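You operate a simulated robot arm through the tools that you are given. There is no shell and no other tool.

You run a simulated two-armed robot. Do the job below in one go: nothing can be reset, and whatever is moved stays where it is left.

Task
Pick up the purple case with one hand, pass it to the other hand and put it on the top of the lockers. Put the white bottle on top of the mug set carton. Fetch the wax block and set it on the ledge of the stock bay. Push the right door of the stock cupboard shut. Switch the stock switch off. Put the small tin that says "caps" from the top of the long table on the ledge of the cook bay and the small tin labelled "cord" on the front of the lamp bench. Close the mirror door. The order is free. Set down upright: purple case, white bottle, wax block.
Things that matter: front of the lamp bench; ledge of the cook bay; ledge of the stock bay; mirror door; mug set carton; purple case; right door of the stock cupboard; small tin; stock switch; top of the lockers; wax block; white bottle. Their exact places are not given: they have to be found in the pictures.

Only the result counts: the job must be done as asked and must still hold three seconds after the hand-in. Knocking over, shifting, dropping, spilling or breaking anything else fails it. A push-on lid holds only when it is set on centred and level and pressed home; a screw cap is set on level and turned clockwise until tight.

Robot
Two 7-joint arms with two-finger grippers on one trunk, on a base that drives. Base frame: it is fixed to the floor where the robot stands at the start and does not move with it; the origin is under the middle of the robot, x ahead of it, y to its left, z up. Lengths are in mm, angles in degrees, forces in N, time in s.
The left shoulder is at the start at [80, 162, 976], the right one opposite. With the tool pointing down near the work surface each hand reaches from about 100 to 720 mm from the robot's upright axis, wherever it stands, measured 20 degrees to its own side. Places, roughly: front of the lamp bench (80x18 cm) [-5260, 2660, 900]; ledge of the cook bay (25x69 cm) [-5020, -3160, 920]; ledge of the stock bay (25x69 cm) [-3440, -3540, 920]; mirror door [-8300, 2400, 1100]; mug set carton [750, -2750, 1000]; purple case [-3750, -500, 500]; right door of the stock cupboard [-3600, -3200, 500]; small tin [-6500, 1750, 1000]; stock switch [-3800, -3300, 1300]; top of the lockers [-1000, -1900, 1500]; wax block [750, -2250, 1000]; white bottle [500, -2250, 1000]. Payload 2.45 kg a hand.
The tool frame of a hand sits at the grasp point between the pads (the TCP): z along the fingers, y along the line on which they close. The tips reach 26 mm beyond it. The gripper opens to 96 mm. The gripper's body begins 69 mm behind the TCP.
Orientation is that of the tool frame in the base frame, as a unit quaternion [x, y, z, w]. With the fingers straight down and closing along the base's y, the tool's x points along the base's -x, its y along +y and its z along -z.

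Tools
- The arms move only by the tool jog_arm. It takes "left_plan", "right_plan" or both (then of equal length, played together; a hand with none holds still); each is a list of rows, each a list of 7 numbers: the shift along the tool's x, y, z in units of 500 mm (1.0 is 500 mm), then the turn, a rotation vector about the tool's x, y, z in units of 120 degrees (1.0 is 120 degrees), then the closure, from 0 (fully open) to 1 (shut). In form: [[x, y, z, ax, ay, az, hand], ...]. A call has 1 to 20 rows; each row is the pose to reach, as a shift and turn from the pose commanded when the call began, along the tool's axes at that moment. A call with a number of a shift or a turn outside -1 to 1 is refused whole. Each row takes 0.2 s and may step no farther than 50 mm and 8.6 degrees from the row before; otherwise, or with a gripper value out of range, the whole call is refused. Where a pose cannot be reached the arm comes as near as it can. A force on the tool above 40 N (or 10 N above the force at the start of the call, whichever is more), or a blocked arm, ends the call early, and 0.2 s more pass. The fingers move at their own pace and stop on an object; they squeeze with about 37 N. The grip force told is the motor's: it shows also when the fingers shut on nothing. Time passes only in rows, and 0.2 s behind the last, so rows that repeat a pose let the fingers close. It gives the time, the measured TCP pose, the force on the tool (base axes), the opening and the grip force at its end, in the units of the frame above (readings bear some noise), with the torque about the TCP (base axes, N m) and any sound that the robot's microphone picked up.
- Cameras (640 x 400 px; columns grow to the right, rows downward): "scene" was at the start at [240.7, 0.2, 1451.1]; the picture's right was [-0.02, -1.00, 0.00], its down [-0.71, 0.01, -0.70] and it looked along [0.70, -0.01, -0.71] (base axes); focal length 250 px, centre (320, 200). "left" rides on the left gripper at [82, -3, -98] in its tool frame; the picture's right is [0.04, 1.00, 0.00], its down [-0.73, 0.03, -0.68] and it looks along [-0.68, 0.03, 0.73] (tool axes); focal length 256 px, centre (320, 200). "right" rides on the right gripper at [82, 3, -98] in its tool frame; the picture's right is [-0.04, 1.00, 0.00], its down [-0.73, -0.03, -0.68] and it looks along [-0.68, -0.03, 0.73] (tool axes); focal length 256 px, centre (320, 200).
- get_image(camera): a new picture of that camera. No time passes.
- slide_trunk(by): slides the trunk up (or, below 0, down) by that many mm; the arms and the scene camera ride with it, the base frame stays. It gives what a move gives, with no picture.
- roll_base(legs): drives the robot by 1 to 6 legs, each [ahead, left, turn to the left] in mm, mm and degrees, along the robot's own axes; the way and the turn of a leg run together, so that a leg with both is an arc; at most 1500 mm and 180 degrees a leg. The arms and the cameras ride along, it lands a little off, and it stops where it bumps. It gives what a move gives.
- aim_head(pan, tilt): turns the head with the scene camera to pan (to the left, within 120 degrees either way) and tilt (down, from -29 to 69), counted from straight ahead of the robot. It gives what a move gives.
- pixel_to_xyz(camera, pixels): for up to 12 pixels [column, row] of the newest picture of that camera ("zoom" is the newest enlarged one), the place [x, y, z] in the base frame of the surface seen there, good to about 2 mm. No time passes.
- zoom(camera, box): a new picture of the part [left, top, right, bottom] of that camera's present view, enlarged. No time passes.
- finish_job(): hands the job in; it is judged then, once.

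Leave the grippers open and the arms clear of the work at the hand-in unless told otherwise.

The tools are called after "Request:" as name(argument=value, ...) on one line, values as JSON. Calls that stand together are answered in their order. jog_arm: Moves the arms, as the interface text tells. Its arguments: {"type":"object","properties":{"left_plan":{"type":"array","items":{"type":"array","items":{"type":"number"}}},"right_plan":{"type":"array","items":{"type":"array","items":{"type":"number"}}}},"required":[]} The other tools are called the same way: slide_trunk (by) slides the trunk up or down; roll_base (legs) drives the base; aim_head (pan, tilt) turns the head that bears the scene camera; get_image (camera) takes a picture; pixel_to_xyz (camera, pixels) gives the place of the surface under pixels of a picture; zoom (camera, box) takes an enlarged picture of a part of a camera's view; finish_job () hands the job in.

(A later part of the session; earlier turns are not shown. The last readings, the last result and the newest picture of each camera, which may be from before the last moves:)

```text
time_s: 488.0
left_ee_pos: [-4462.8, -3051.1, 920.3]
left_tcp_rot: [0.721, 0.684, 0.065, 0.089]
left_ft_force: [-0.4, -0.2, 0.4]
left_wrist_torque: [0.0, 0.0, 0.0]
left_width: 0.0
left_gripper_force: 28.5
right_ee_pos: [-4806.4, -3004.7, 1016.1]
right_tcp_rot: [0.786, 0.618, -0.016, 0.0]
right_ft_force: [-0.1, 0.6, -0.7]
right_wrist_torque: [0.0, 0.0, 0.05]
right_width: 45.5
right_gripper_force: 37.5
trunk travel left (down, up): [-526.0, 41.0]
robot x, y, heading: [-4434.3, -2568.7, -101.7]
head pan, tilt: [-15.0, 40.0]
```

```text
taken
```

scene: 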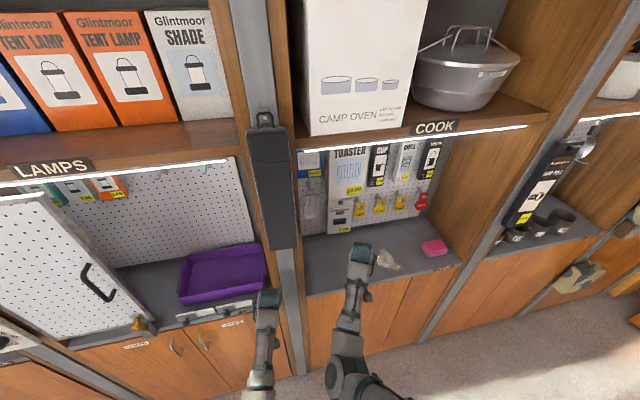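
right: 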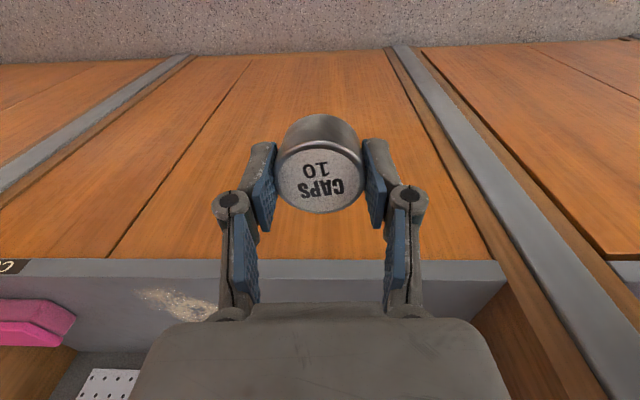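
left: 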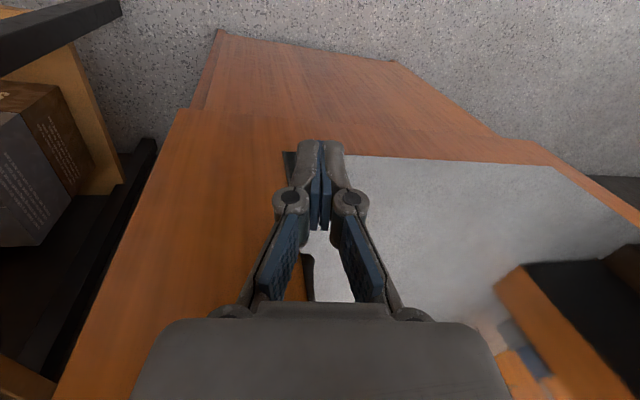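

Request:
jog_arm(right_plan=[[-0.03, 0.002, 0, 0, 0, 0, 1], [-0.08, 0.006, 0, 0, 0, 0, 1], [-0.14, 0.01, 0, 0, 0, 0, 1], [-0.2, 0.013, 0, 0, 0, 0, 1], [-0.25, 0.015, 0, 0, 0, 0, 1], [-0.28, 0.016, 0, 0, 0, 0, 1], [-0.284, 0.016, 0.01, 0, 0, 0, 1], [-0.284, 0.016, 0.035, 0, 0, 0, 1], [-0.284, 0.016, 0.06, 0, 0, 0, 1], [-0.284, 0.016, 0.08, 0, 0, 0, 1], [-0.284, 0.016, 0.092, 0, 0, 0, 1], [-0.284, 0.016, 0.092, 0, 0, 0, 1], [-0.284, 0.016, 0.092, 0, 0, 0, 1]])

Request:
get_image(camera="right")

Request:
get_image(camera="scene")

```text
time_s: 490.8
left_ee_pos: [-4463.3, -3049.2, 920.5]
left_tcp_rot: [0.722, 0.683, 0.065, 0.089]
left_ft_force: [0.2, -0.9, 0.4]
left_wrist_torque: [0.01, 0.0, -0.02]
left_width: 0.1
left_gripper_force: 28.2
right_ee_pos: [-4834.1, -3144.8, 974.6]
right_tcp_rot: [0.786, 0.618, -0.016, 0.0]
right_ft_force: [0.4, -0.1, -0.4]
right_wrist_torque: [0.0, -0.02, -0.01]
right_width: 45.6
right_gripper_force: 37.3
trunk travel left (down, up): [-526.0, 41.0]
robot x, y, heading: [-4435.7, -2565.2, -101.6]
head pan, tilt: [-15.0, 40.0]
```

```text
taken
```

right: 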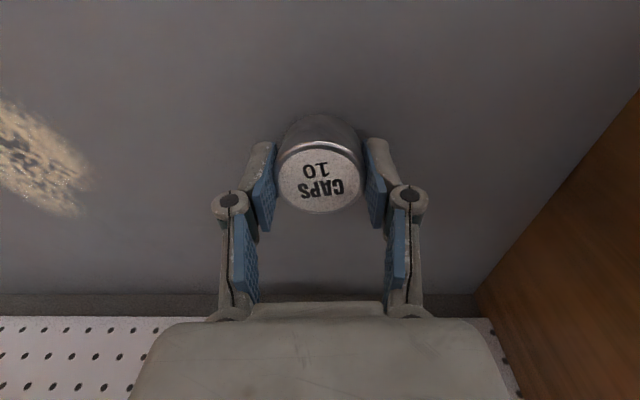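

```text
taken
```

scene: 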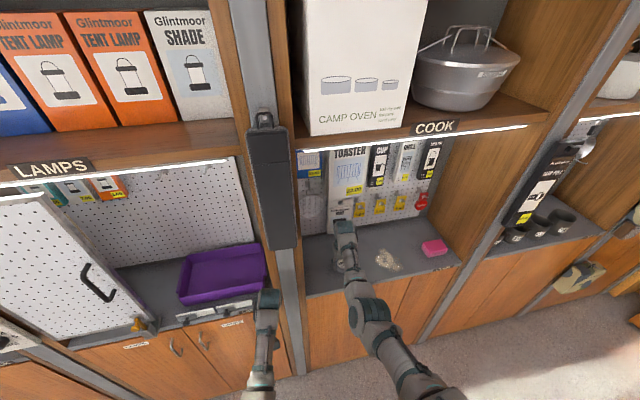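

TCP z≈975, tin bottom ≈945, ledge 931. Down in small steps.

Request:
jog_arm(right_plan=[[0, 0, 0.005, 0, 0, 0, 1], [0, 0, 0.01, 0, 0, 0, 1], [0, 0, 0.015, 0, 0, 0, 1], [0, 0, 0.02, 0, 0, 0, 1], [0, 0, 0.02, 0, 0, 0, 1]])

Request:
jog_arm(right_plan=[[0, 0, 0.002, 0, 0, 0, 1], [0, 0, 0.004, 0, 0, 0, 1]])

Request:
jog_arm(right_plan=[[0, 0, 0.002, 0, 0, 0, 1], [0, 0, 0.004, 0, 0, 0, 1]])

```text
time_s: 492.0
left_ee_pos: [-4464.7, -3049.2, 919.7]
left_tcp_rot: [0.721, 0.684, 0.066, 0.089]
left_ft_force: [-1.1, 0.5, -1.6]
left_wrist_torque: [-0.02, -0.01, 0.0]
left_width: 0.0
left_gripper_force: 29.0
right_ee_pos: [-4833.9, -3145.2, 963.4]
right_tcp_rot: [0.785, 0.619, -0.016, -0.001]
right_ft_force: [-0.5, 0.0, -0.3]
right_wrist_torque: [0.01, 0.01, -0.02]
right_width: 45.7
right_gripper_force: 37.8
trunk travel left (down, up): [-526.0, 41.0]
robot x, y, heading: [-4435.5, -2567.5, -101.5]
head pan, tilt: [-15.0, 40.0]
```

```text
time_s: 492.6
left_ee_pos: [-4463.2, -3049.1, 919.8]
left_tcp_rot: [0.721, 0.684, 0.067, 0.088]
left_ft_force: [-0.5, -0.1, -0.9]
left_wrist_torque: [0.02, -0.01, -0.03]
left_width: 0.1
left_gripper_force: 28.2
right_ee_pos: [-4835.1, -3146.1, 962.0]
right_tcp_rot: [0.786, 0.618, -0.018, -0.001]
right_ft_force: [-0.4, -0.5, 1.7]
right_wrist_torque: [-0.03, 0.05, 0.02]
right_width: 45.6
right_gripper_force: 37.0
trunk travel left (down, up): [-526.0, 41.0]
robot x, y, heading: [-4439.0, -2562.5, -101.5]
head pan, tilt: [-15.0, 40.0]
```

```text
time_s: 493.2
left_ee_pos: [-4461.8, -3047.6, 919.2]
left_tcp_rot: [0.721, 0.684, 0.067, 0.089]
left_ft_force: [-0.3, 0.9, -0.5]
left_wrist_torque: [-0.01, 0.03, 0.0]
left_width: 0.1
left_gripper_force: 28.9
right_ee_pos: [-4834.1, -3145.7, 963.0]
right_tcp_rot: [0.785, 0.619, -0.017, 0.0]
right_ft_force: [-0.9, -2.0, 11.2]
right_wrist_torque: [0.01, 0.29, 0.09]
right_width: 45.7
right_gripper_force: 37.1
trunk travel left (down, up): [-526.0, 41.0]
robot x, y, heading: [-4433.3, -2565.1, -101.4]
head pan, tilt: [-15.0, 40.0]
```

CAPS touches the ledge (11 N). I open gently, lift and retract.

Request:
jog_arm(right_plan=[[0, 0, -0.001, 0, 0, 0, 0.51], [0, 0, -0.001, 0, 0, 0, 0.48], [0, 0, -0.001, 0, 0, 0, 0.42], [0, 0, -0.001, 0, 0, 0, 0.34], [0, 0, -0.001, 0, 0, 0, 0.25], [0, 0, -0.001, 0, 0, 0, 0.25]])

Request:
jog_arm(right_plan=[[0, 0, -0.01, 0, 0, 0, 0.25], [0, 0, -0.03, 0, 0, 0, 0.25], [0, 0, -0.06, 0, 0, 0, 0.25], [0, 0, -0.09, 0, 0, 0, 0.25], [0, 0, -0.1, 0, 0, 0, 0.25]])

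Request:
get_image(camera="right")

Request:
jog_arm(right_plan=[[0.03, 0, 0, 0, 0, 0, 0.25], [0.08, 0, 0, 0, 0, 0, 0.25], [0.14, 0, 0, 0, 0, 0, 0.25], [0.21, 0, 0, 0, 0, 0, 0.25], [0.28, 0, 0, 0, 0, 0, 0.25], [0.35, 0, 0.01, 0, 0, 0, 0.25], [0.4, 0, 0.03, 0, 0, 0, 0.25], [0.43, 0, 0.05, 0, 0, 0, 0.25]])

Request:
get_image(camera="scene")

```text
time_s: 494.6
left_ee_pos: [-4463.9, -3049.6, 920.2]
left_tcp_rot: [0.721, 0.684, 0.066, 0.089]
left_ft_force: [0.1, -0.3, -0.3]
left_wrist_torque: [0.03, 0.02, 0.03]
left_width: 0.2
left_gripper_force: 28.6
right_ee_pos: [-4834.1, -3146.4, 961.1]
right_tcp_rot: [0.786, 0.617, -0.015, -0.001]
right_ft_force: [-0.4, -0.7, -0.8]
right_wrist_torque: [0.0, -0.01, 0.0]
right_width: 71.9
right_gripper_force: 0.0
trunk travel left (down, up): [-526.0, 41.0]
robot x, y, heading: [-4439.2, -2563.0, -102.0]
head pan, tilt: [-15.0, 40.0]
```

```text
time_s: 495.8
left_ee_pos: [-4463.3, -3049.4, 919.9]
left_tcp_rot: [0.721, 0.684, 0.066, 0.088]
left_ft_force: [0.3, -0.6, 0.1]
left_wrist_torque: [-0.02, -0.02, 0.03]
left_width: 0.0
left_gripper_force: 27.8
right_ee_pos: [-4831.9, -3145.3, 1014.5]
right_tcp_rot: [0.786, 0.618, -0.016, -0.001]
right_ft_force: [-0.7, 0.4, -0.4]
right_wrist_torque: [0.01, -0.03, -0.02]
right_width: 72.0
right_gripper_force: 0.0
trunk travel left (down, up): [-526.0, 41.0]
robot x, y, heading: [-4436.7, -2564.0, -101.6]
head pan, tilt: [-15.0, 40.0]
```

```text
taken
```

right: 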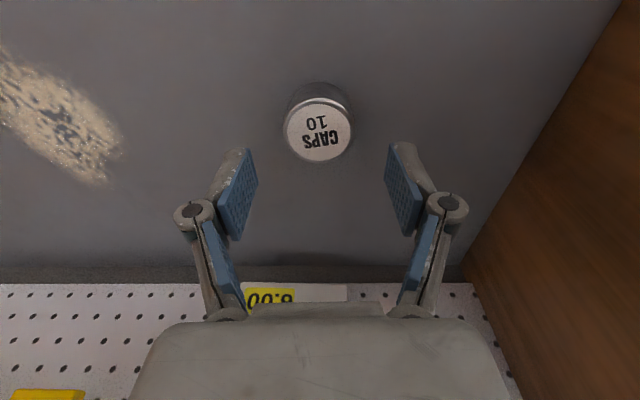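

```text
time_s: 497.6
left_ee_pos: [-4465.5, -3048.3, 918.6]
left_tcp_rot: [0.721, 0.684, 0.067, 0.089]
left_ft_force: [-0.9, -0.1, 0.3]
left_wrist_torque: [0.01, 0.01, 0.04]
left_width: 0.2
left_gripper_force: 29.2
right_ee_pos: [-4790.1, -2930.2, 981.0]
right_tcp_rot: [0.787, 0.616, -0.019, -0.004]
right_ft_force: [0.7, 0.3, -0.3]
right_wrist_torque: [-0.06, -0.01, -0.02]
right_width: 71.8
right_gripper_force: 0.0
trunk travel left (down, up): [-526.0, 41.0]
robot x, y, heading: [-4435.2, -2565.7, -101.9]
head pan, tilt: [-15.0, 40.0]
```

```text
taken
```

scene: 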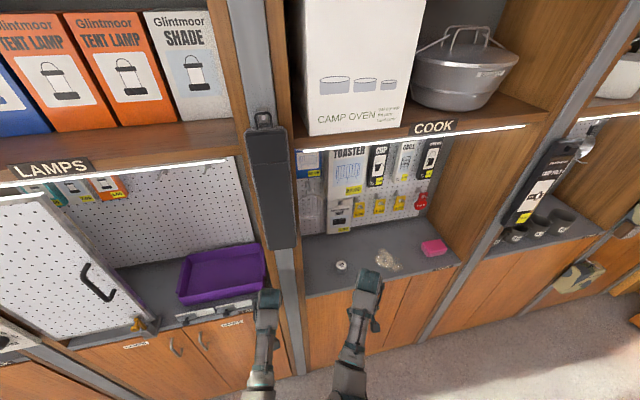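

CAPS stands on the cook bay's ledge. Remaining: the purple case. I lower the trunk for driving and go around: west, then (backwards) north, then east to the north side of the camp table.

Request:
slide_trunk(by=-200)

Request:
roll_base(legs=[[0, -1430, -1.7], [-1500, 0, 0], [-1500, 0, 0]])

Request:
aim_head(pan=40, tilt=30)

Request:
get_image(camera="scene")

```text
time_s: 499.8
left_ee_pos: [-4444.3, -3047.9, 710.1]
left_tcp_rot: [0.716, 0.686, 0.08, 0.098]
left_ft_force: [0.7, 0.9, -0.4]
left_wrist_torque: [0.01, 0.0, 0.0]
left_width: 0.0
left_gripper_force: 28.8
right_ee_pos: [-4792.8, -2927.3, 777.7]
right_tcp_rot: [0.788, 0.615, -0.018, -0.014]
right_ft_force: [0.2, -0.3, 0.7]
right_wrist_torque: [0.0, -0.01, 0.01]
right_width: 72.4
right_gripper_force: 0.1
trunk travel left (down, up): [-326.0, 241.0]
robot x, y, heading: [-4435.1, -2562.6, -101.7]
head pan, tilt: [-15.0, 40.0]
```

```text
time_s: 520.7
left_ee_pos: [-5163.8, 132.3, 716.1]
left_tcp_rot: [0.719, 0.684, 0.074, 0.103]
left_ft_force: [0.4, 1.0, -0.9]
left_wrist_torque: [0.01, 0.0, 0.0]
left_width: 0.2
left_gripper_force: 28.6
right_ee_pos: [-5510.7, 260.9, 783.7]
right_tcp_rot: [0.791, 0.612, -0.024, -0.01]
right_ft_force: [0.5, 0.7, -0.5]
right_wrist_torque: [0.02, 0.0, 0.02]
right_width: 72.0
right_gripper_force: 0.0
trunk travel left (down, up): [-326.0, 241.0]
robot x, y, heading: [-5153.1, 620.7, -102.2]
head pan, tilt: [-15.0, 40.0]
```

```text
time_s: 521.9
left_ee_pos: [-5160.6, 134.6, 717.6]
left_tcp_rot: [0.718, 0.684, 0.075, 0.104]
left_ft_force: [0.6, 0.8, -0.2]
left_wrist_torque: [0.0, -0.02, -0.01]
left_width: 0.0
left_gripper_force: 28.0
right_ee_pos: [-5512.8, 262.8, 783.9]
right_tcp_rot: [0.791, 0.611, -0.026, -0.011]
right_ft_force: [0.2, 0.1, 1.3]
right_wrist_torque: [-0.01, 0.01, -0.01]
right_width: 72.0
right_gripper_force: 0.2
trunk travel left (down, up): [-326.0, 241.0]
robot x, y, heading: [-5149.7, 623.5, -101.8]
head pan, tilt: [40.0, 30.0]
```

```text
taken
```

scene: 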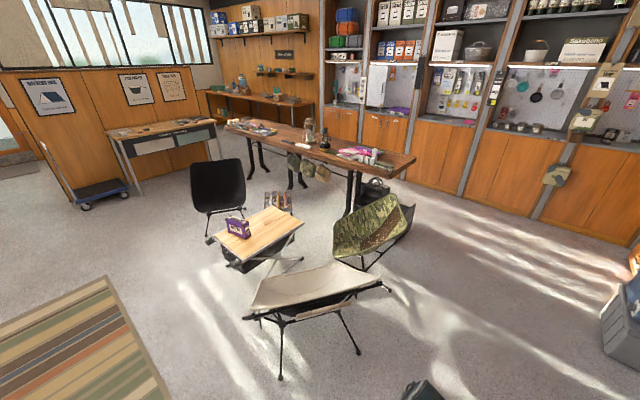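

The camp table with the purple case is at (245,230), with open floor on its north side. I zoom in on the case.

Request:
zoom(camera="scene", box=[195, 190, 315, 280])

Request:
pixel_to_xyz(camera="zoom", pixels=[[90, 250], [390, 90], [560, 160], [260, 345], [190, 140], [160, 200], [280, 215], [210, 245], [225, 160], [290, 185]])

```text
4.44 times, centred on (255, 235) of scene
```

zoom: 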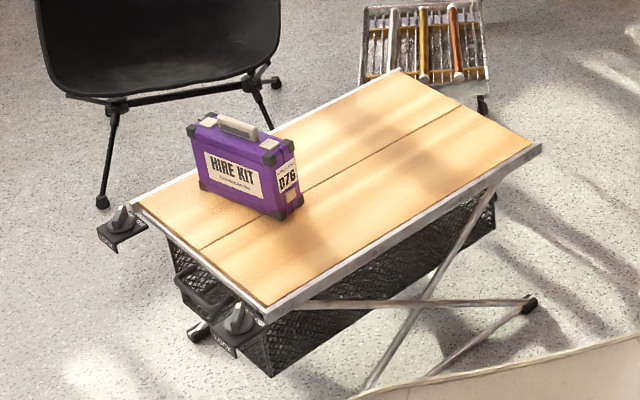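

```text
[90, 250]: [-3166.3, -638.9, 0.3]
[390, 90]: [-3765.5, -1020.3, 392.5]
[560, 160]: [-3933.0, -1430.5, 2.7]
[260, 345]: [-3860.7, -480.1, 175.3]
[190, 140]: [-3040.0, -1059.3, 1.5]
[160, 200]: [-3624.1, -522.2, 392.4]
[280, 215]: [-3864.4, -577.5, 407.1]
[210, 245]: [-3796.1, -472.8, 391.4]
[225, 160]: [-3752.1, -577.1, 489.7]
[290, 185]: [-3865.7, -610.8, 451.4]
```

The "HIRE KIT 076" case stands upright on the table (z≈392), handle on top. I strafe left (east) 1.48 m to face it from the north.

Request:
roll_base(legs=[[0, 740, -1.5], [0, 740, 0]])

Request:
aim_head(pan=0, tilt=45)

Request:
get_image(camera="scene")

```text
time_s: 529.4
left_ee_pos: [-3783.7, -217.0, 717.6]
left_tcp_rot: [0.732, 0.669, 0.073, 0.108]
left_ft_force: [0.5, -0.2, 0.3]
left_wrist_torque: [0.0, -0.02, 0.01]
left_width: 0.0
left_gripper_force: 28.6
right_ee_pos: [-4130.8, -75.6, 783.5]
right_tcp_rot: [0.804, 0.594, -0.025, -0.009]
right_ft_force: [-0.7, -0.4, -0.3]
right_wrist_torque: [-0.04, -0.05, 0.0]
right_width: 71.9
right_gripper_force: 0.2
trunk travel left (down, up): [-326.0, 241.0]
robot x, y, heading: [-3746.5, 272.5, -104.6]
head pan, tilt: [40.0, 30.0]
```

```text
time_s: 530.5
left_ee_pos: [-3776.2, -218.0, 718.3]
left_tcp_rot: [0.732, 0.67, 0.069, 0.104]
left_ft_force: [0.1, 0.1, -0.1]
left_wrist_torque: [0.02, -0.02, -0.02]
left_width: 0.3
left_gripper_force: 28.1
right_ee_pos: [-4123.0, -75.3, 788.8]
right_tcp_rot: [0.805, 0.593, -0.031, -0.013]
right_ft_force: [-1.4, 0.2, 0.2]
right_wrist_torque: [-0.01, 0.04, -0.01]
right_width: 72.0
right_gripper_force: 0.1
trunk travel left (down, up): [-326.0, 241.0]
robot x, y, heading: [-3748.9, 269.4, -104.4]
head pan, tilt: [0.0, 45.0]
```

```text
taken
```

scene: 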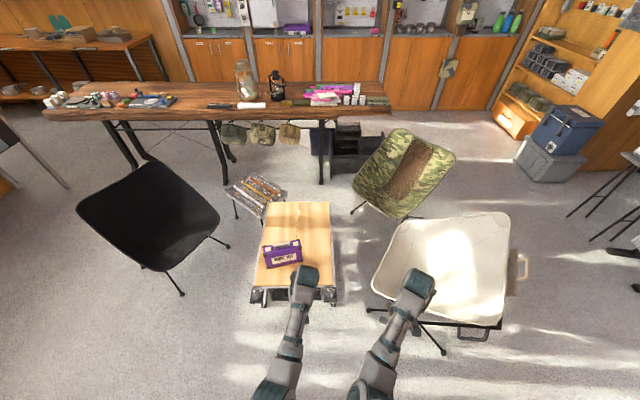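

The case is just ahead. I zoom and measure it closely.

Request:
zoom(camera="scene", box=[240, 195, 350, 310])

Request:
pixel_to_xyz(camera="scene", pixels=[[266, 247], [299, 242], [265, 264], [300, 259], [283, 243], [283, 255], [258, 290], [333, 288], [268, 207], [329, 207], [283, 240], [276, 242]])

```text
3.48 times, centred on (295, 252) of scene
```

zoom: 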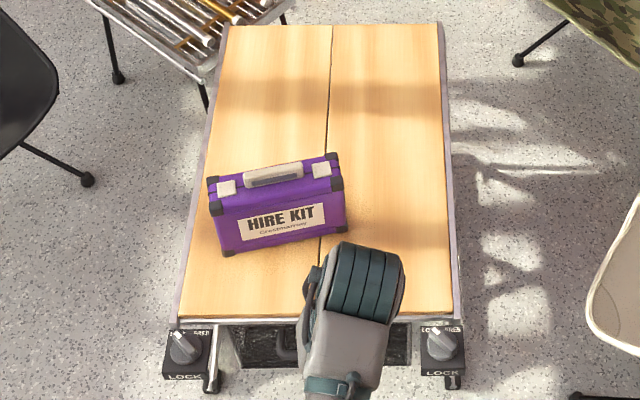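

```text
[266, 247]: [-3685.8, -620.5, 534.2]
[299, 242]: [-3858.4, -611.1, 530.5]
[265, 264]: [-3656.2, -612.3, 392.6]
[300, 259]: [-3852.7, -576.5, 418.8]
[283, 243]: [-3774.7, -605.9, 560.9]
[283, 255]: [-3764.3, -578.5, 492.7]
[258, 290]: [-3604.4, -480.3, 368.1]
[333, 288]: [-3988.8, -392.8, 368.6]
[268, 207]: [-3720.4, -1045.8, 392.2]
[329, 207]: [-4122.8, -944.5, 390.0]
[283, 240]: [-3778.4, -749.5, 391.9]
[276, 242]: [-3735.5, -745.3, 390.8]
```

Request:
pixel_to_xyz(camera="zoom", pixels=[[226, 248], [344, 222], [216, 212], [338, 190], [216, 184], [334, 160], [250, 180], [300, 170], [275, 176], [285, 220], [230, 190], [322, 172]])

Request:
zoom(camera="scene", box=[260, 232, 306, 272])

```text
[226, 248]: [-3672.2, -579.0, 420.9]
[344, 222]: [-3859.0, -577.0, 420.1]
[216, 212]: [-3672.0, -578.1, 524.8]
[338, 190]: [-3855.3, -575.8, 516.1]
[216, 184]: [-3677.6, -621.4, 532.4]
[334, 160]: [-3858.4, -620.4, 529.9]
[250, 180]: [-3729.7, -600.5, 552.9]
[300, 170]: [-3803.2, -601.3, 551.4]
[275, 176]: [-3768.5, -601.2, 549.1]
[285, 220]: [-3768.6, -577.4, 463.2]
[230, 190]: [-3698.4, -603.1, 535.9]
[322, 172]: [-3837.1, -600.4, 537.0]
```

```text
10.00 times, centred on (283, 252) of scene
```

zoom: 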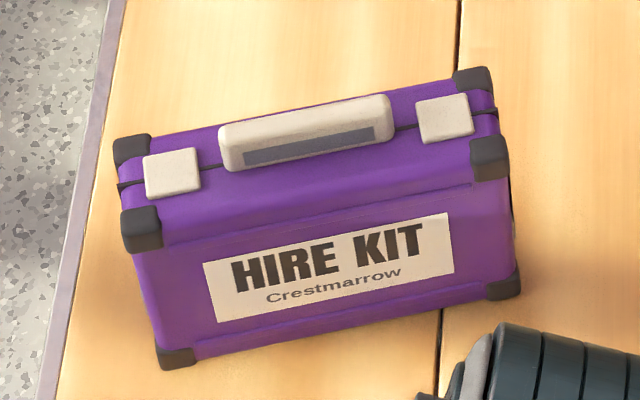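

Case: long side along the x-axis (x from -3670 to -3862), thickness y from -577 to -624, body top z≈535, handle top ≈561; table top 392. I'll grip its west end from above with the left hand. I check the white cot's heights next to the right hand's way and the knobs.

Request:
pixel_to_xyz(camera="scene", pixels=[[400, 240], [450, 215], [376, 285], [510, 215], [445, 320], [385, 270], [182, 292], [228, 246], [150, 220], [205, 215], [258, 296], [330, 294]])

```text
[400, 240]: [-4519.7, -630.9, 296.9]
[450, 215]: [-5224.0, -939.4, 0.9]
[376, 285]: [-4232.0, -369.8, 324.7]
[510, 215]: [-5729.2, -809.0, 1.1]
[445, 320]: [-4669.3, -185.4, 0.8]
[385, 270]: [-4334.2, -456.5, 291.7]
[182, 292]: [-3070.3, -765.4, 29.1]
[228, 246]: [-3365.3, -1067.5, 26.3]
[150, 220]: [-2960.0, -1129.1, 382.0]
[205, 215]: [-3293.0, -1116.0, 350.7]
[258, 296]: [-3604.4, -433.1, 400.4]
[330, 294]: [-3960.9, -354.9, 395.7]
```

The cot is low; the north approach is fine. First I straighten the left hand's tilt and lift it by ~120 mm, with the fingers opened.

Request:
jog_arm(left_plan=[[0, 0, -0.03, 0.02, 0, 0, 0], [0, 0, -0.06, 0.04, 0, 0, 0], [0, 0, -0.1, 0.07, 0, 0, 0], [0, 0, -0.14, 0.1, 0, 0, 0], [0, 0, -0.18, 0.119, 0, 0, 0], [0, 0, -0.22, 0.119, 0, 0, 0], [0, 0, -0.24, 0.119, 0, 0, 0], [0, 0, -0.24, 0.119, 0, 0, 0]])

Request:
get_image(camera="scene")

```text
time_s: 532.5
left_ee_pos: [-3784.3, -231.9, 791.1]
left_tcp_rot: [0.731, 0.682, 0.001, 0.037]
left_ft_force: [-0.7, 1.0, 0.3]
left_wrist_torque: [-0.01, 0.0, -0.02]
left_width: 95.9
left_gripper_force: 0.0
left hand out of reach, approached as far as the arm can: row 5, 6, 7, 8
right_ee_pos: [-4126.8, -72.6, 789.0]
right_tcp_rot: [0.805, 0.593, -0.032, -0.01]
right_ft_force: [-0.7, 0.5, 0.1]
right_wrist_torque: [-0.01, 0.04, 0.0]
right_width: 72.1
right_gripper_force: 0.1
trunk travel left (down, up): [-326.0, 241.0]
robot x, y, heading: [-3748.5, 266.2, -104.3]
head pan, tilt: [0.0, 45.0]
stopped in row 8 (left hand): the arm was blocked; the commanded pose is now the measured one
```

```text
taken
```

scene: 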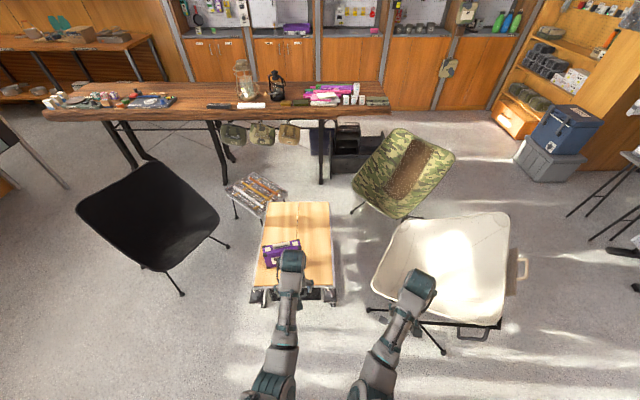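

Now I turn the left hand 76° clockwise (so that its fingers close along the case's thickness), moving it a bit left and down for an easier posture.

Request:
jog_arm(left_plan=[[0, 0.03, 0.01, 0.01, 0.006, 0, 0], [0, 0.07, 0.02, 0.02, 0.012, 0, 0], [0, 0.12, 0.03, 0.03, 0.018, 0, 0], [0, 0.16, 0.04, 0.03, 0.018, 0, 0], [0, 0.18, 0.05, 0.03, 0.018, 0, 0], [0, 0.18, 0.05, 0.03, 0.018, 0, 0]])

Request:
jog_arm(left_plan=[[0, 0, 0.01, 0, 0, 0.03, 0], [0, 0, 0.02, 0, 0, 0.08, 0], [0, 0, 0.03, 0, 0, 0.14, 0], [0, 0, 0.03, 0, 0, 0.2, 0], [0, 0, 0.03, 0, 0, 0.26, 0], [0, 0, 0.03, 0, 0, 0.32, 0], [0, 0, 0.03, 0, 0, 0.38, 0], [0, 0, 0.03, 0, 0, 0.44, 0], [0, 0, 0.03, 0, 0, 0.5, 0], [0, 0, 0.03, 0, 0, 0.56, 0], [0, 0, 0.03, 0, 0, 0.61, 0], [0, 0, 0.03, 0, 0, 0.63, 0]])

Request:
get_image(camera="left")

Request:
get_image(camera="scene")

```text
time_s: 533.9
left_ee_pos: [-3693.1, -238.5, 771.8]
left_tcp_rot: [0.732, 0.681, -0.007, -0.002]
left_ft_force: [0.0, 0.4, 0.0]
left_wrist_torque: [0.03, 0.02, -0.01]
left_width: 95.9
left_gripper_force: 0.0
right_ee_pos: [-4126.1, -72.8, 788.3]
right_tcp_rot: [0.805, 0.592, -0.031, -0.011]
right_ft_force: [0.4, -0.6, 0.9]
right_wrist_torque: [-0.02, 0.0, 0.0]
right_width: 71.7
right_gripper_force: 0.1
trunk travel left (down, up): [-326.0, 241.0]
robot x, y, heading: [-3749.6, 269.5, -104.6]
head pan, tilt: [0.0, 45.0]
```

```text
time_s: 536.5
left_ee_pos: [-3694.8, -236.8, 755.0]
left_tcp_rot: [0.996, 0.089, -0.006, 0.003]
left_ft_force: [0.7, -0.8, -0.6]
left_wrist_torque: [0.0, -0.05, 0.0]
left_width: 96.1
left_gripper_force: 0.1
right_ee_pos: [-4125.8, -73.0, 789.3]
right_tcp_rot: [0.805, 0.592, -0.031, -0.011]
right_ft_force: [0.7, 0.5, -0.5]
right_wrist_torque: [-0.03, 0.02, -0.01]
right_width: 72.0
right_gripper_force: 0.0
trunk travel left (down, up): [-326.0, 241.0]
robot x, y, heading: [-3746.5, 271.3, -104.3]
head pan, tilt: [0.0, 45.0]
```

```text
taken
```

left: 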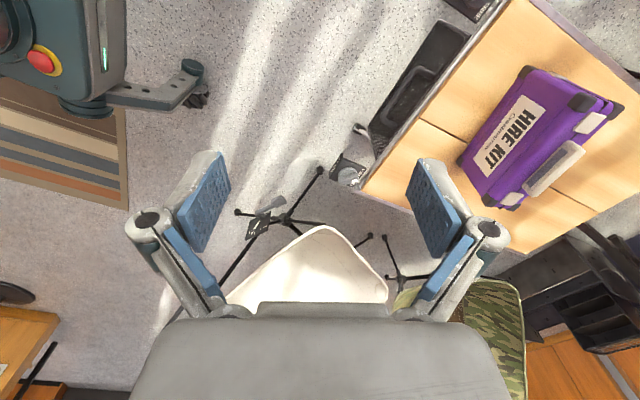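

```text
taken
```

scene: 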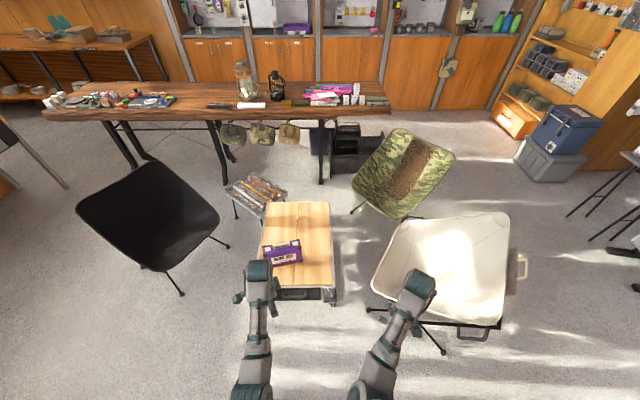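

I add the last 10° of turn, then drive 350 forward so that the left hand comes over the case (hand still high).

Request:
jog_arm(left_plan=[[0, 0, 0, 0, 0, 0.03, 0], [0, 0, 0, 0, 0, 0.06, 0], [0, 0, 0, 0, 0, 0.085, 0], [0, 0, 0, 0, 0, 0.085, 0]])

Request:
roll_base(legs=[[350, 0, 0]])

Request:
slide_trunk(by=-130)

Request:
get_image(camera="left")

Request:
get_image(camera="scene")

```text
time_s: 537.5
left_ee_pos: [-3694.2, -239.8, 755.1]
left_tcp_rot: [1.0, 0.001, -0.005, 0.004]
left_ft_force: [0.3, -0.1, -0.5]
left_wrist_torque: [-0.03, -0.02, -0.04]
left_width: 96.1
left_gripper_force: 0.1
right_ee_pos: [-4125.6, -74.4, 788.2]
right_tcp_rot: [0.805, 0.593, -0.032, -0.011]
right_ft_force: [-0.1, 0.4, 0.4]
right_wrist_torque: [0.02, -0.01, 0.0]
right_width: 72.0
right_gripper_force: 0.0
trunk travel left (down, up): [-326.0, 241.0]
robot x, y, heading: [-3745.8, 271.2, -104.5]
head pan, tilt: [0.0, 45.0]
```

```text
time_s: 539.8
left_ee_pos: [-3788.1, -592.8, 755.1]
left_tcp_rot: [1.0, -0.001, -0.006, 0.003]
left_ft_force: [-0.1, -0.1, 0.4]
left_wrist_torque: [0.02, 0.02, -0.03]
left_width: 96.1
left_gripper_force: 0.1
right_ee_pos: [-4218.3, -425.4, 787.9]
right_tcp_rot: [0.805, 0.592, -0.029, -0.012]
right_ft_force: [0.8, -0.3, -0.6]
right_wrist_torque: [0.02, 0.01, 0.02]
right_width: 71.8
right_gripper_force: 0.0
trunk travel left (down, up): [-326.0, 241.0]
robot x, y, heading: [-3840.7, -85.5, -104.7]
head pan, tilt: [0.0, 45.0]
```

```text
time_s: 541.4
left_ee_pos: [-3787.4, -590.9, 627.3]
left_tcp_rot: [1.0, 0.0, -0.006, 0.005]
left_ft_force: [0.0, 0.4, 0.1]
left_wrist_torque: [-0.01, -0.04, 0.01]
left_width: 96.1
left_gripper_force: 0.0
right_ee_pos: [-4225.7, -399.2, 620.4]
right_tcp_rot: [0.806, 0.589, -0.001, -0.054]
right_ft_force: [-0.6, 0.2, 0.4]
right_wrist_torque: [-0.01, -0.01, 0.02]
right_width: 72.0
right_gripper_force: 0.1
trunk travel left (down, up): [-196.0, 371.0]
robot x, y, heading: [-3842.9, -83.8, -104.4]
head pan, tilt: [0.0, 45.0]
```

```text
taken
```

left: 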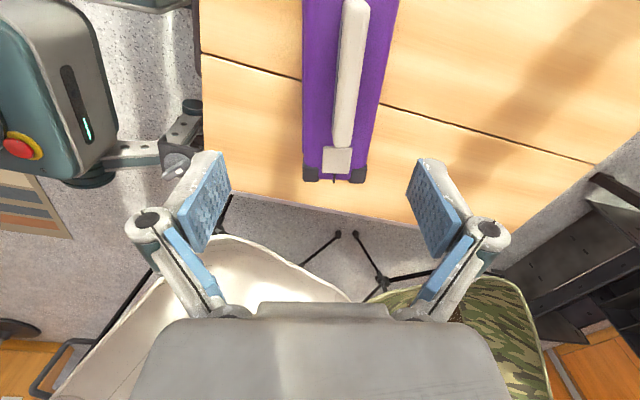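

```text
taken
```

scene: 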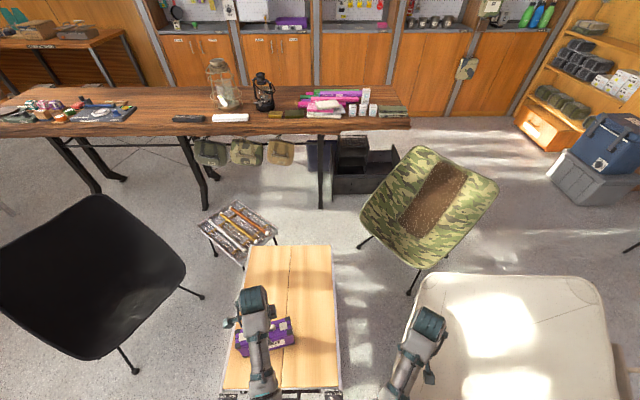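

The case's west end shows at (337,175). I measure its edges with the left camera.

Request:
pixel_to_xyz(camera="left", pixels=[[306, 140], [372, 140], [338, 160], [312, 172], [358, 174], [337, 176], [345, 100], [305, 100], [385, 60], [312, 60]])

Request:
zoom(camera="left", box=[270, 60, 410, 200])

```text
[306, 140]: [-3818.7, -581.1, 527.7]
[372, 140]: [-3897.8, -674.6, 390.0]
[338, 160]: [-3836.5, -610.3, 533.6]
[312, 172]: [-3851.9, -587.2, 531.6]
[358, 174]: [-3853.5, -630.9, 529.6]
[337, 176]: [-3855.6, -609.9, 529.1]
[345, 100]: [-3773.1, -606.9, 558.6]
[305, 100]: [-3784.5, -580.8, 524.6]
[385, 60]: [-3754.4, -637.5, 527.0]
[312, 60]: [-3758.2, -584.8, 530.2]
```

```text
2.86 times, centred on (340, 130) of left
```

zoom: 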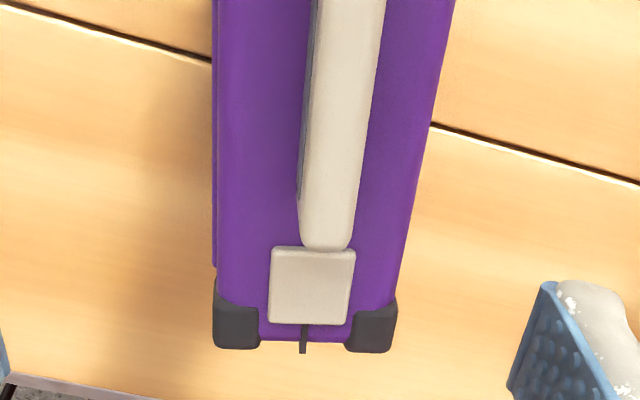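

The case is about 55 mm thick (y -581…-637), centre ≈ (-3765,-609). I'd better grip it at its middle, straddling the handle, so it's balanced. I shift the left hand 22 mm east and 18 mm south and descend halfway.

Request:
jog_arm(left_plan=[[0.015, 0.012, 0, 0, 0, 0, 0], [0.03, 0.024, 0, 0, 0, 0, 0], [0.044, 0.036, 0, 0, 0, 0, 0], [0.044, 0.036, 0.01, 0, 0, 0, 0], [0.044, 0.036, 0.03, 0, 0, 0, 0], [0.044, 0.036, 0.055, 0, 0, 0, 0], [0.044, 0.036, 0.07, 0, 0, 0, 0], [0.044, 0.036, 0.07, 0, 0, 0, 0], [0.044, 0.036, 0.07, 0, 0, 0, 0], [0.044, 0.036, 0.07, 0, 0, 0, 0]])

Request:
get_image(camera="left")

Request:
pixel_to_xyz(camera="left", pixels=[[290, 110], [360, 110], [322, 110], [322, 40], [280, 40], [370, 40]])

```text
time_s: 543.6
left_ee_pos: [-3766.5, -610.0, 590.9]
left_tcp_rot: [1.0, 0.0, -0.006, 0.005]
left_ft_force: [-0.6, 0.3, 0.1]
left_wrist_torque: [0.03, 0.02, 0.0]
left_width: 96.3
left_gripper_force: 0.2
right_ee_pos: [-4226.2, -403.5, 623.5]
right_tcp_rot: [0.806, 0.59, -0.005, -0.053]
right_ft_force: [0.4, -0.7, -0.4]
right_wrist_torque: [-0.04, -0.03, 0.01]
right_width: 71.7
right_gripper_force: 0.1
trunk travel left (down, up): [-196.0, 371.0]
robot x, y, heading: [-3841.1, -84.4, -104.5]
head pan, tilt: [0.0, 45.0]
```

```text
taken
```

left: 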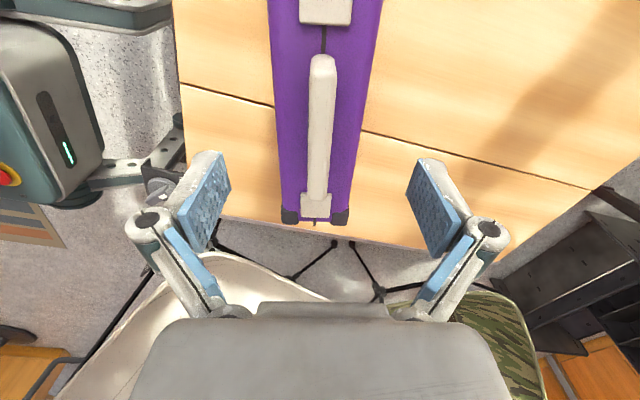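

```text
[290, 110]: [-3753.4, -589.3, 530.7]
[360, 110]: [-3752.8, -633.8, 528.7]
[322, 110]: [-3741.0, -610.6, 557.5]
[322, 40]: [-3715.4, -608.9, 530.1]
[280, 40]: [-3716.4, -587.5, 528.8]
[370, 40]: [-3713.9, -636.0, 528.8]
```

Centred over the handle. I descend to z≈506 (palm just clears the handle) and close.

Request:
jog_arm(left_plan=[[0, 0.002, 0.02, 0, 0, 0, 0], [0, 0.003, 0.05, 0, 0, 0, 0], [0, 0.003, 0.08, 0, 0, 0, 0], [0, 0.003, 0.11, 0, 0, 0, 0], [0, 0.003, 0.135, 0, 0, 0, 0], [0, 0.003, 0.155, 0, 0, 0, 0], [0, 0.003, 0.166, 0, 0, 0, 0], [0, 0.003, 0.168, 0, 0, 0, 0], [0, 0.003, 0.168, 0, 0, 0, 0], [0, 0.003, 0.168, 0, 0, 0, 0]])

Request:
get_image(camera="left")

Request:
zoom(camera="scene", box=[200, 230, 350, 400])

```text
time_s: 545.8
left_ee_pos: [-3767.6, -612.6, 506.4]
left_tcp_rot: [1.0, -0.001, -0.006, 0.004]
left_ft_force: [0.7, 0.6, -0.8]
left_wrist_torque: [-0.02, -0.02, 0.01]
left_width: 96.1
left_gripper_force: 0.1
right_ee_pos: [-4227.1, -403.6, 624.4]
right_tcp_rot: [0.807, 0.589, -0.005, -0.051]
right_ft_force: [-0.1, 1.0, -0.8]
right_wrist_torque: [-0.01, 0.03, 0.01]
right_width: 72.0
right_gripper_force: 0.2
trunk travel left (down, up): [-196.0, 371.0]
robot x, y, heading: [-3840.8, -80.7, -104.6]
head pan, tilt: [0.0, 45.0]
```

```text
taken
```

left: 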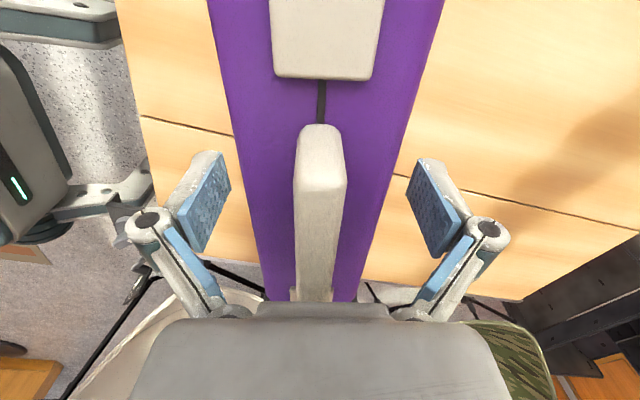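

```text
2.35 times, centred on (275, 315) of scene
```

zoom: 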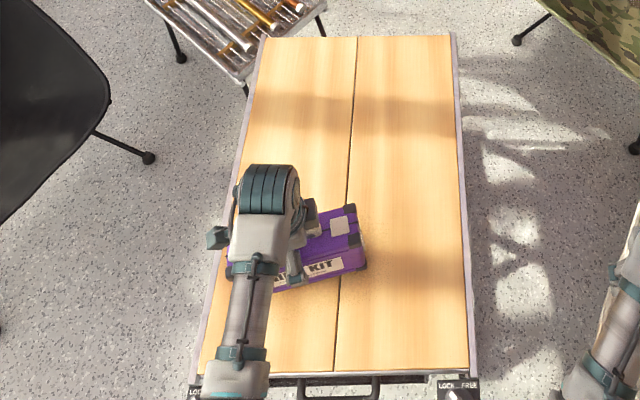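

Everything is aligned; I close the left hand on the case's middle.

Request:
jog_arm(left_plan=[[0, 0, 0, 0, 0, 0, 0.25], [0, 0, 0, 0, 0, 0, 0.35], [0, 0, 0, 0, 0, 0, 0.45], [0, 0, 0, 0, 0, 0, 1], [0, 0, 0, 0, 0, 0, 1], [0, 0, 0, 0, 0, 0, 1]])

Request:
jog_arm(left_plan=[[0, 0, -0.004, 0, 0, 0, 1], [0, 0, -0.01, 0, 0, 0, 1], [0, 0, -0.02, 0, 0, 0, 1], [0, 0, -0.03, 0, 0, 0, 1], [0, 0, -0.04, 0, 0, 0, 1], [0, 0, -0.04, 0, 0, 0, 1]])

Request:
get_image(camera="left")

Request:
get_image(camera="scene")

```text
time_s: 547.2
left_ee_pos: [-3765.5, -611.7, 505.8]
left_tcp_rot: [1.0, 0.0, -0.005, 0.005]
left_ft_force: [0.3, 2.5, 0.9]
left_wrist_torque: [0.05, 0.08, -0.08]
left_width: 59.5
left_gripper_force: 36.9
right_ee_pos: [-4227.4, -402.4, 623.7]
right_tcp_rot: [0.806, 0.59, -0.006, -0.052]
right_ft_force: [-0.9, -0.5, -0.6]
right_wrist_torque: [0.02, -0.04, 0.03]
right_width: 71.9
right_gripper_force: 0.2
trunk travel left (down, up): [-196.0, 371.0]
robot x, y, heading: [-3838.1, -82.8, -104.6]
head pan, tilt: [0.0, 45.0]
```

```text
time_s: 548.6
left_ee_pos: [-3766.7, -613.2, 527.6]
left_tcp_rot: [1.0, 0.0, -0.007, 0.005]
left_ft_force: [0.5, 0.4, -5.4]
left_wrist_torque: [-0.02, -0.02, -0.03]
left_width: 60.0
left_gripper_force: 37.1
right_ee_pos: [-4226.4, -404.4, 624.1]
right_tcp_rot: [0.806, 0.589, -0.006, -0.052]
right_ft_force: [0.3, 0.2, -0.4]
right_wrist_torque: [0.0, -0.02, 0.01]
right_width: 72.2
right_gripper_force: 0.0
trunk travel left (down, up): [-196.0, 371.0]
robot x, y, heading: [-3839.6, -84.7, -104.6]
head pan, tilt: [0.0, 45.0]
```

```text
taken
```

left: 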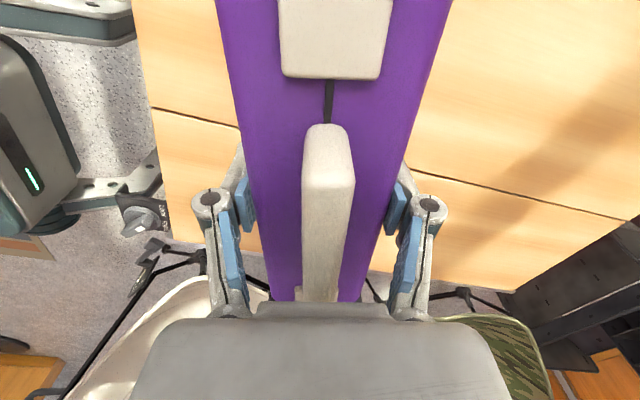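

```text
taken
```

scene: 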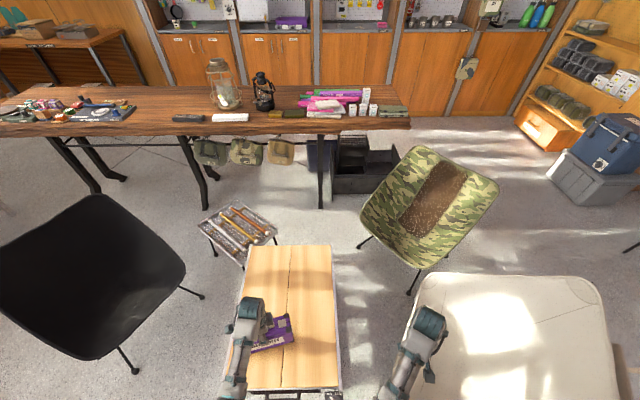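

The case hangs level in the left hand (about 5.4 N). I raise the trunk by 200 and back away from the camp table.

Request:
slide_trunk(by=200)

Request:
roll_base(legs=[[-500, 0, 0]])

Request:
get_image(camera="scene")

Request:
get_image(camera="left")

```text
time_s: 550.8
left_ee_pos: [-3765.6, -611.5, 725.9]
left_tcp_rot: [1.0, -0.001, -0.006, 0.004]
left_ft_force: [0.5, -0.4, -5.6]
left_wrist_torque: [0.0, -0.03, 0.0]
left_width: 59.7
left_gripper_force: 36.8
right_ee_pos: [-4212.0, -407.7, 821.6]
right_tcp_rot: [0.805, 0.592, 0.005, -0.042]
right_ft_force: [0.2, -0.1, -0.2]
right_wrist_torque: [-0.05, -0.02, 0.01]
right_width: 71.7
right_gripper_force: 0.1
trunk travel left (down, up): [-396.0, 171.0]
robot x, y, heading: [-3838.3, -83.3, -104.7]
head pan, tilt: [0.0, 45.0]
```

```text
time_s: 553.8
left_ee_pos: [-3636.2, -116.6, 727.2]
left_tcp_rot: [1.0, 0.001, -0.006, 0.004]
left_ft_force: [0.3, -0.1, -4.4]
left_wrist_torque: [0.01, -0.02, 0.01]
left_width: 59.6
left_gripper_force: 37.2
right_ee_pos: [-4083.6, 85.8, 821.7]
right_tcp_rot: [0.803, 0.594, 0.003, -0.04]
right_ft_force: [1.0, 0.4, 0.5]
right_wrist_torque: [0.01, -0.02, -0.04]
right_width: 71.7
right_gripper_force: 0.1
trunk travel left (down, up): [-396.0, 171.0]
robot x, y, heading: [-3710.7, 408.8, -104.3]
head pan, tilt: [0.0, 45.0]
```

```text
taken
```

scene: 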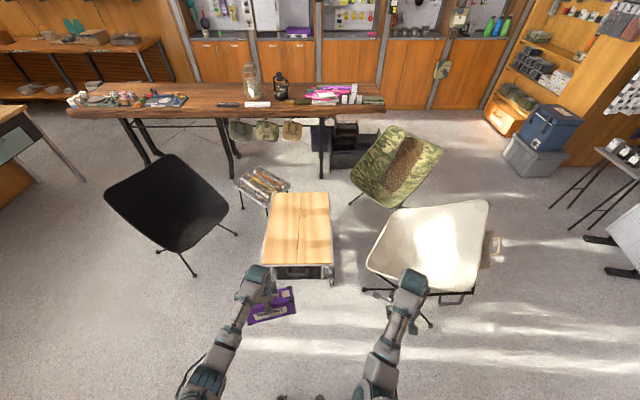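

```text
taken
```

left: 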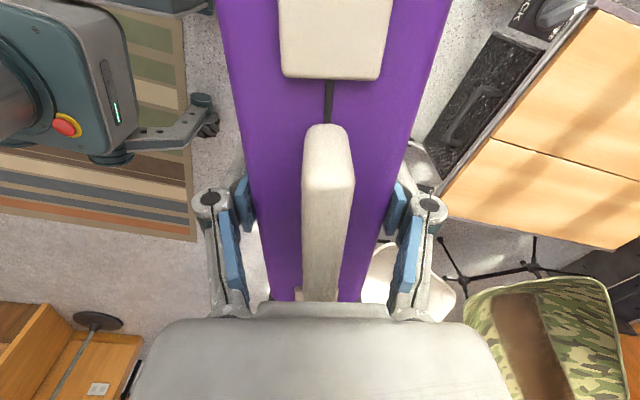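

In open space now. I turn the left hand back by 76° so the case points forward from the robot, moving it up and to the middle in front for the hand-over.

Request:
jog_arm(left_plan=[[-0.01, 0.003, -0.01, 0, 0, -0.015, 1], [-0.03, 0.01, -0.025, 0, 0, -0.045, 1], [-0.055, 0.018, -0.045, 0, 0, -0.09, 1], [-0.085, 0.027, -0.07, 0, 0, -0.145, 1], [-0.115, 0.037, -0.095, 0, 0, -0.2, 1], [-0.145, 0.047, -0.12, 0, 0, -0.255, 1], [-0.175, 0.057, -0.145, 0, 0, -0.31, 1], [-0.205, 0.067, -0.17, 0, 0, -0.365, 1], [-0.235, 0.077, -0.195, 0, 0, -0.42, 1], [-0.265, 0.086, -0.22, 0, 0, -0.475, 1], [-0.295, 0.095, -0.245, 0, 0, -0.53, 1], [-0.32, 0.103, -0.27, 0, 0, -0.58, 1], [-0.345, 0.11, -0.288, 0, 0, -0.615, 1], [-0.359, 0.115, -0.3, 0, 0, -0.631, 1], [-0.359, 0.115, -0.3, 0, 0, -0.631, 1]])

Request:
get_image(camera="scene")

Request:
get_image(camera="left")

```text
time_s: 557.0
left_ee_pos: [-3814.3, -170.2, 881.6]
left_tcp_rot: [0.788, 0.616, -0.008, 0.001]
left_ft_force: [-0.5, 0.3, -6.0]
left_wrist_torque: [-0.01, -0.02, 0.01]
left_width: 59.8
left_gripper_force: 37.1
right_ee_pos: [-4085.1, 87.4, 823.5]
right_tcp_rot: [0.803, 0.595, 0.004, -0.04]
right_ft_force: [-0.8, 0.6, -0.1]
right_wrist_torque: [0.03, 0.02, -0.03]
right_width: 72.0
right_gripper_force: 0.1
trunk travel left (down, up): [-396.0, 171.0]
robot x, y, heading: [-3711.6, 408.5, -104.4]
head pan, tilt: [0.0, 45.0]
```

```text
taken
```

scene: 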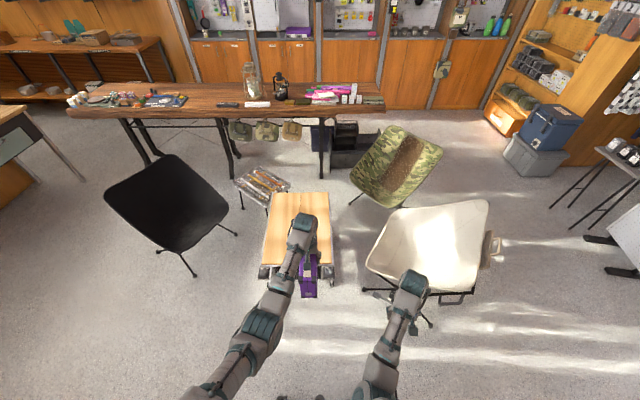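

```text
taken
```

left: 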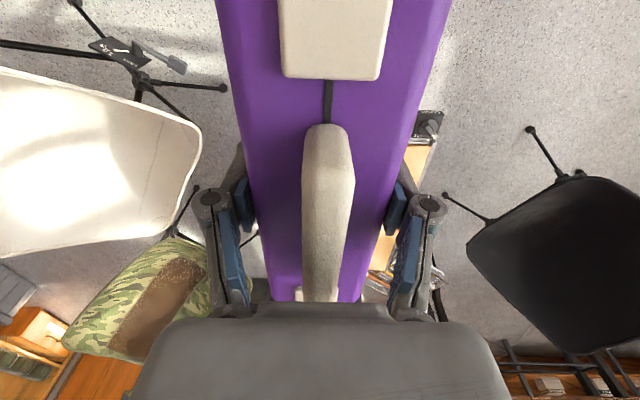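

The case is level in the left hand, pointing toward me. For more room between the arms I turn it another 45° (near end toward my right), and then bring the right hand, open and pointing forward-left-down, behind the near end.

Request:
jog_arm(left_plan=[[0, 0, 0, 0, 0, -0.02, 1], [0, 0, 0, 0, 0, -0.06, 1], [0, 0, 0, 0, 0, -0.11, 1], [0, 0, 0, 0, 0, -0.165, 1], [0, 0, 0, 0, 0, -0.22, 1], [0, 0, 0, 0, 0, -0.275, 1], [0, 0, 0, 0, 0, -0.325, 1], [0, 0, 0, 0, 0, -0.36, 1], [0, 0, 0, 0, 0, -0.375, 1], [0, 0, 0, 0, 0, -0.375, 1]])

Request:
jog_arm(right_plan=[[-0.005, 0.01, -0.01, -0.01, -0.025, -0.015, 0], [-0.01, 0.03, -0.02, -0.03, -0.07, -0.044, 0], [-0.02, 0.06, -0.035, -0.053, -0.12, -0.076, 0], [-0.03, 0.1, -0.052, -0.077, -0.175, -0.111, 0], [-0.04, 0.14, -0.07, -0.101, -0.23, -0.146, 0], [-0.05, 0.18, -0.088, -0.126, -0.285, -0.18, 0], [-0.06, 0.22, -0.106, -0.15, -0.34, -0.215, 0], [-0.068, 0.26, -0.122, -0.174, -0.395, -0.25, 0], [-0.076, 0.3, -0.14, -0.196, -0.445, -0.282, 0], [-0.084, 0.335, -0.156, -0.214, -0.487, -0.308, 0], [-0.09, 0.365, -0.17, -0.229, -0.52, -0.329, 0], [-0.094, 0.39, -0.182, -0.238, -0.54, -0.342, 0], [-0.095, 0.406, -0.187, -0.24, -0.545, -0.345, 0], [-0.095, 0.406, -0.187, -0.24, -0.545, -0.345, 0]])

Request:
get_image(camera="scene")

Request:
get_image(camera="right")

```text
time_s: 559.1
left_ee_pos: [-3813.7, -170.7, 882.0]
left_tcp_rot: [0.492, 0.871, -0.008, -0.003]
left_ft_force: [-0.3, -0.2, -5.2]
left_wrist_torque: [0.01, -0.01, 0.04]
left_width: 59.8
left_gripper_force: 36.8
right_ee_pos: [-4084.1, 86.3, 822.1]
right_tcp_rot: [0.803, 0.595, 0.004, -0.04]
right_ft_force: [-0.3, -0.2, 0.7]
right_wrist_torque: [0.0, -0.05, -0.02]
right_width: 72.1
right_gripper_force: 0.1
trunk travel left (down, up): [-396.0, 171.0]
robot x, y, heading: [-3712.2, 412.9, -104.2]
head pan, tilt: [0.0, 45.0]
```

```text
time_s: 562.1
left_ee_pos: [-3815.5, -171.0, 881.5]
left_tcp_rot: [0.493, 0.87, -0.008, -0.003]
left_ft_force: [0.0, 0.2, -4.9]
left_wrist_torque: [-0.01, -0.01, -0.01]
left_width: 59.6
left_gripper_force: 37.3
right_ee_pos: [-3900.6, -22.8, 900.4]
right_tcp_rot: [0.417, 0.732, -0.267, 0.467]
right_ft_force: [-0.4, 0.5, 0.0]
right_wrist_torque: [0.01, 0.02, -0.01]
right_width: 96.1
right_gripper_force: 0.0
trunk travel left (down, up): [-396.0, 171.0]
robot x, y, heading: [-3714.5, 409.9, -104.4]
head pan, tilt: [0.0, 45.0]
```

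```text
taken
```

scene: 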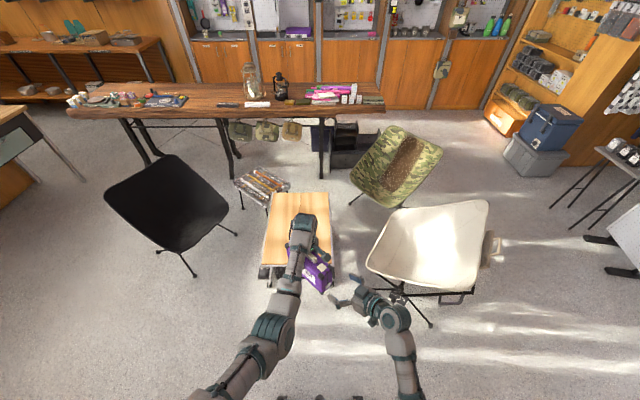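

```text
taken
```

right: 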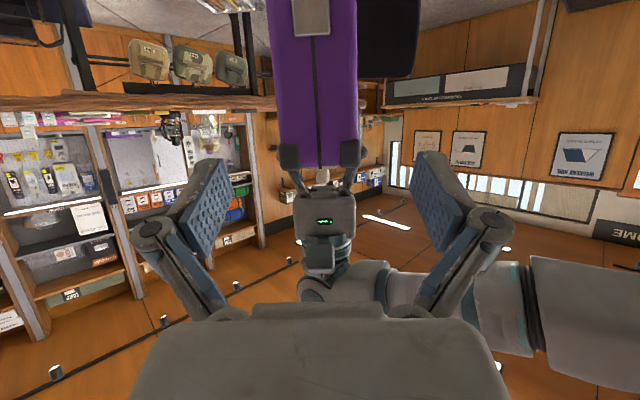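

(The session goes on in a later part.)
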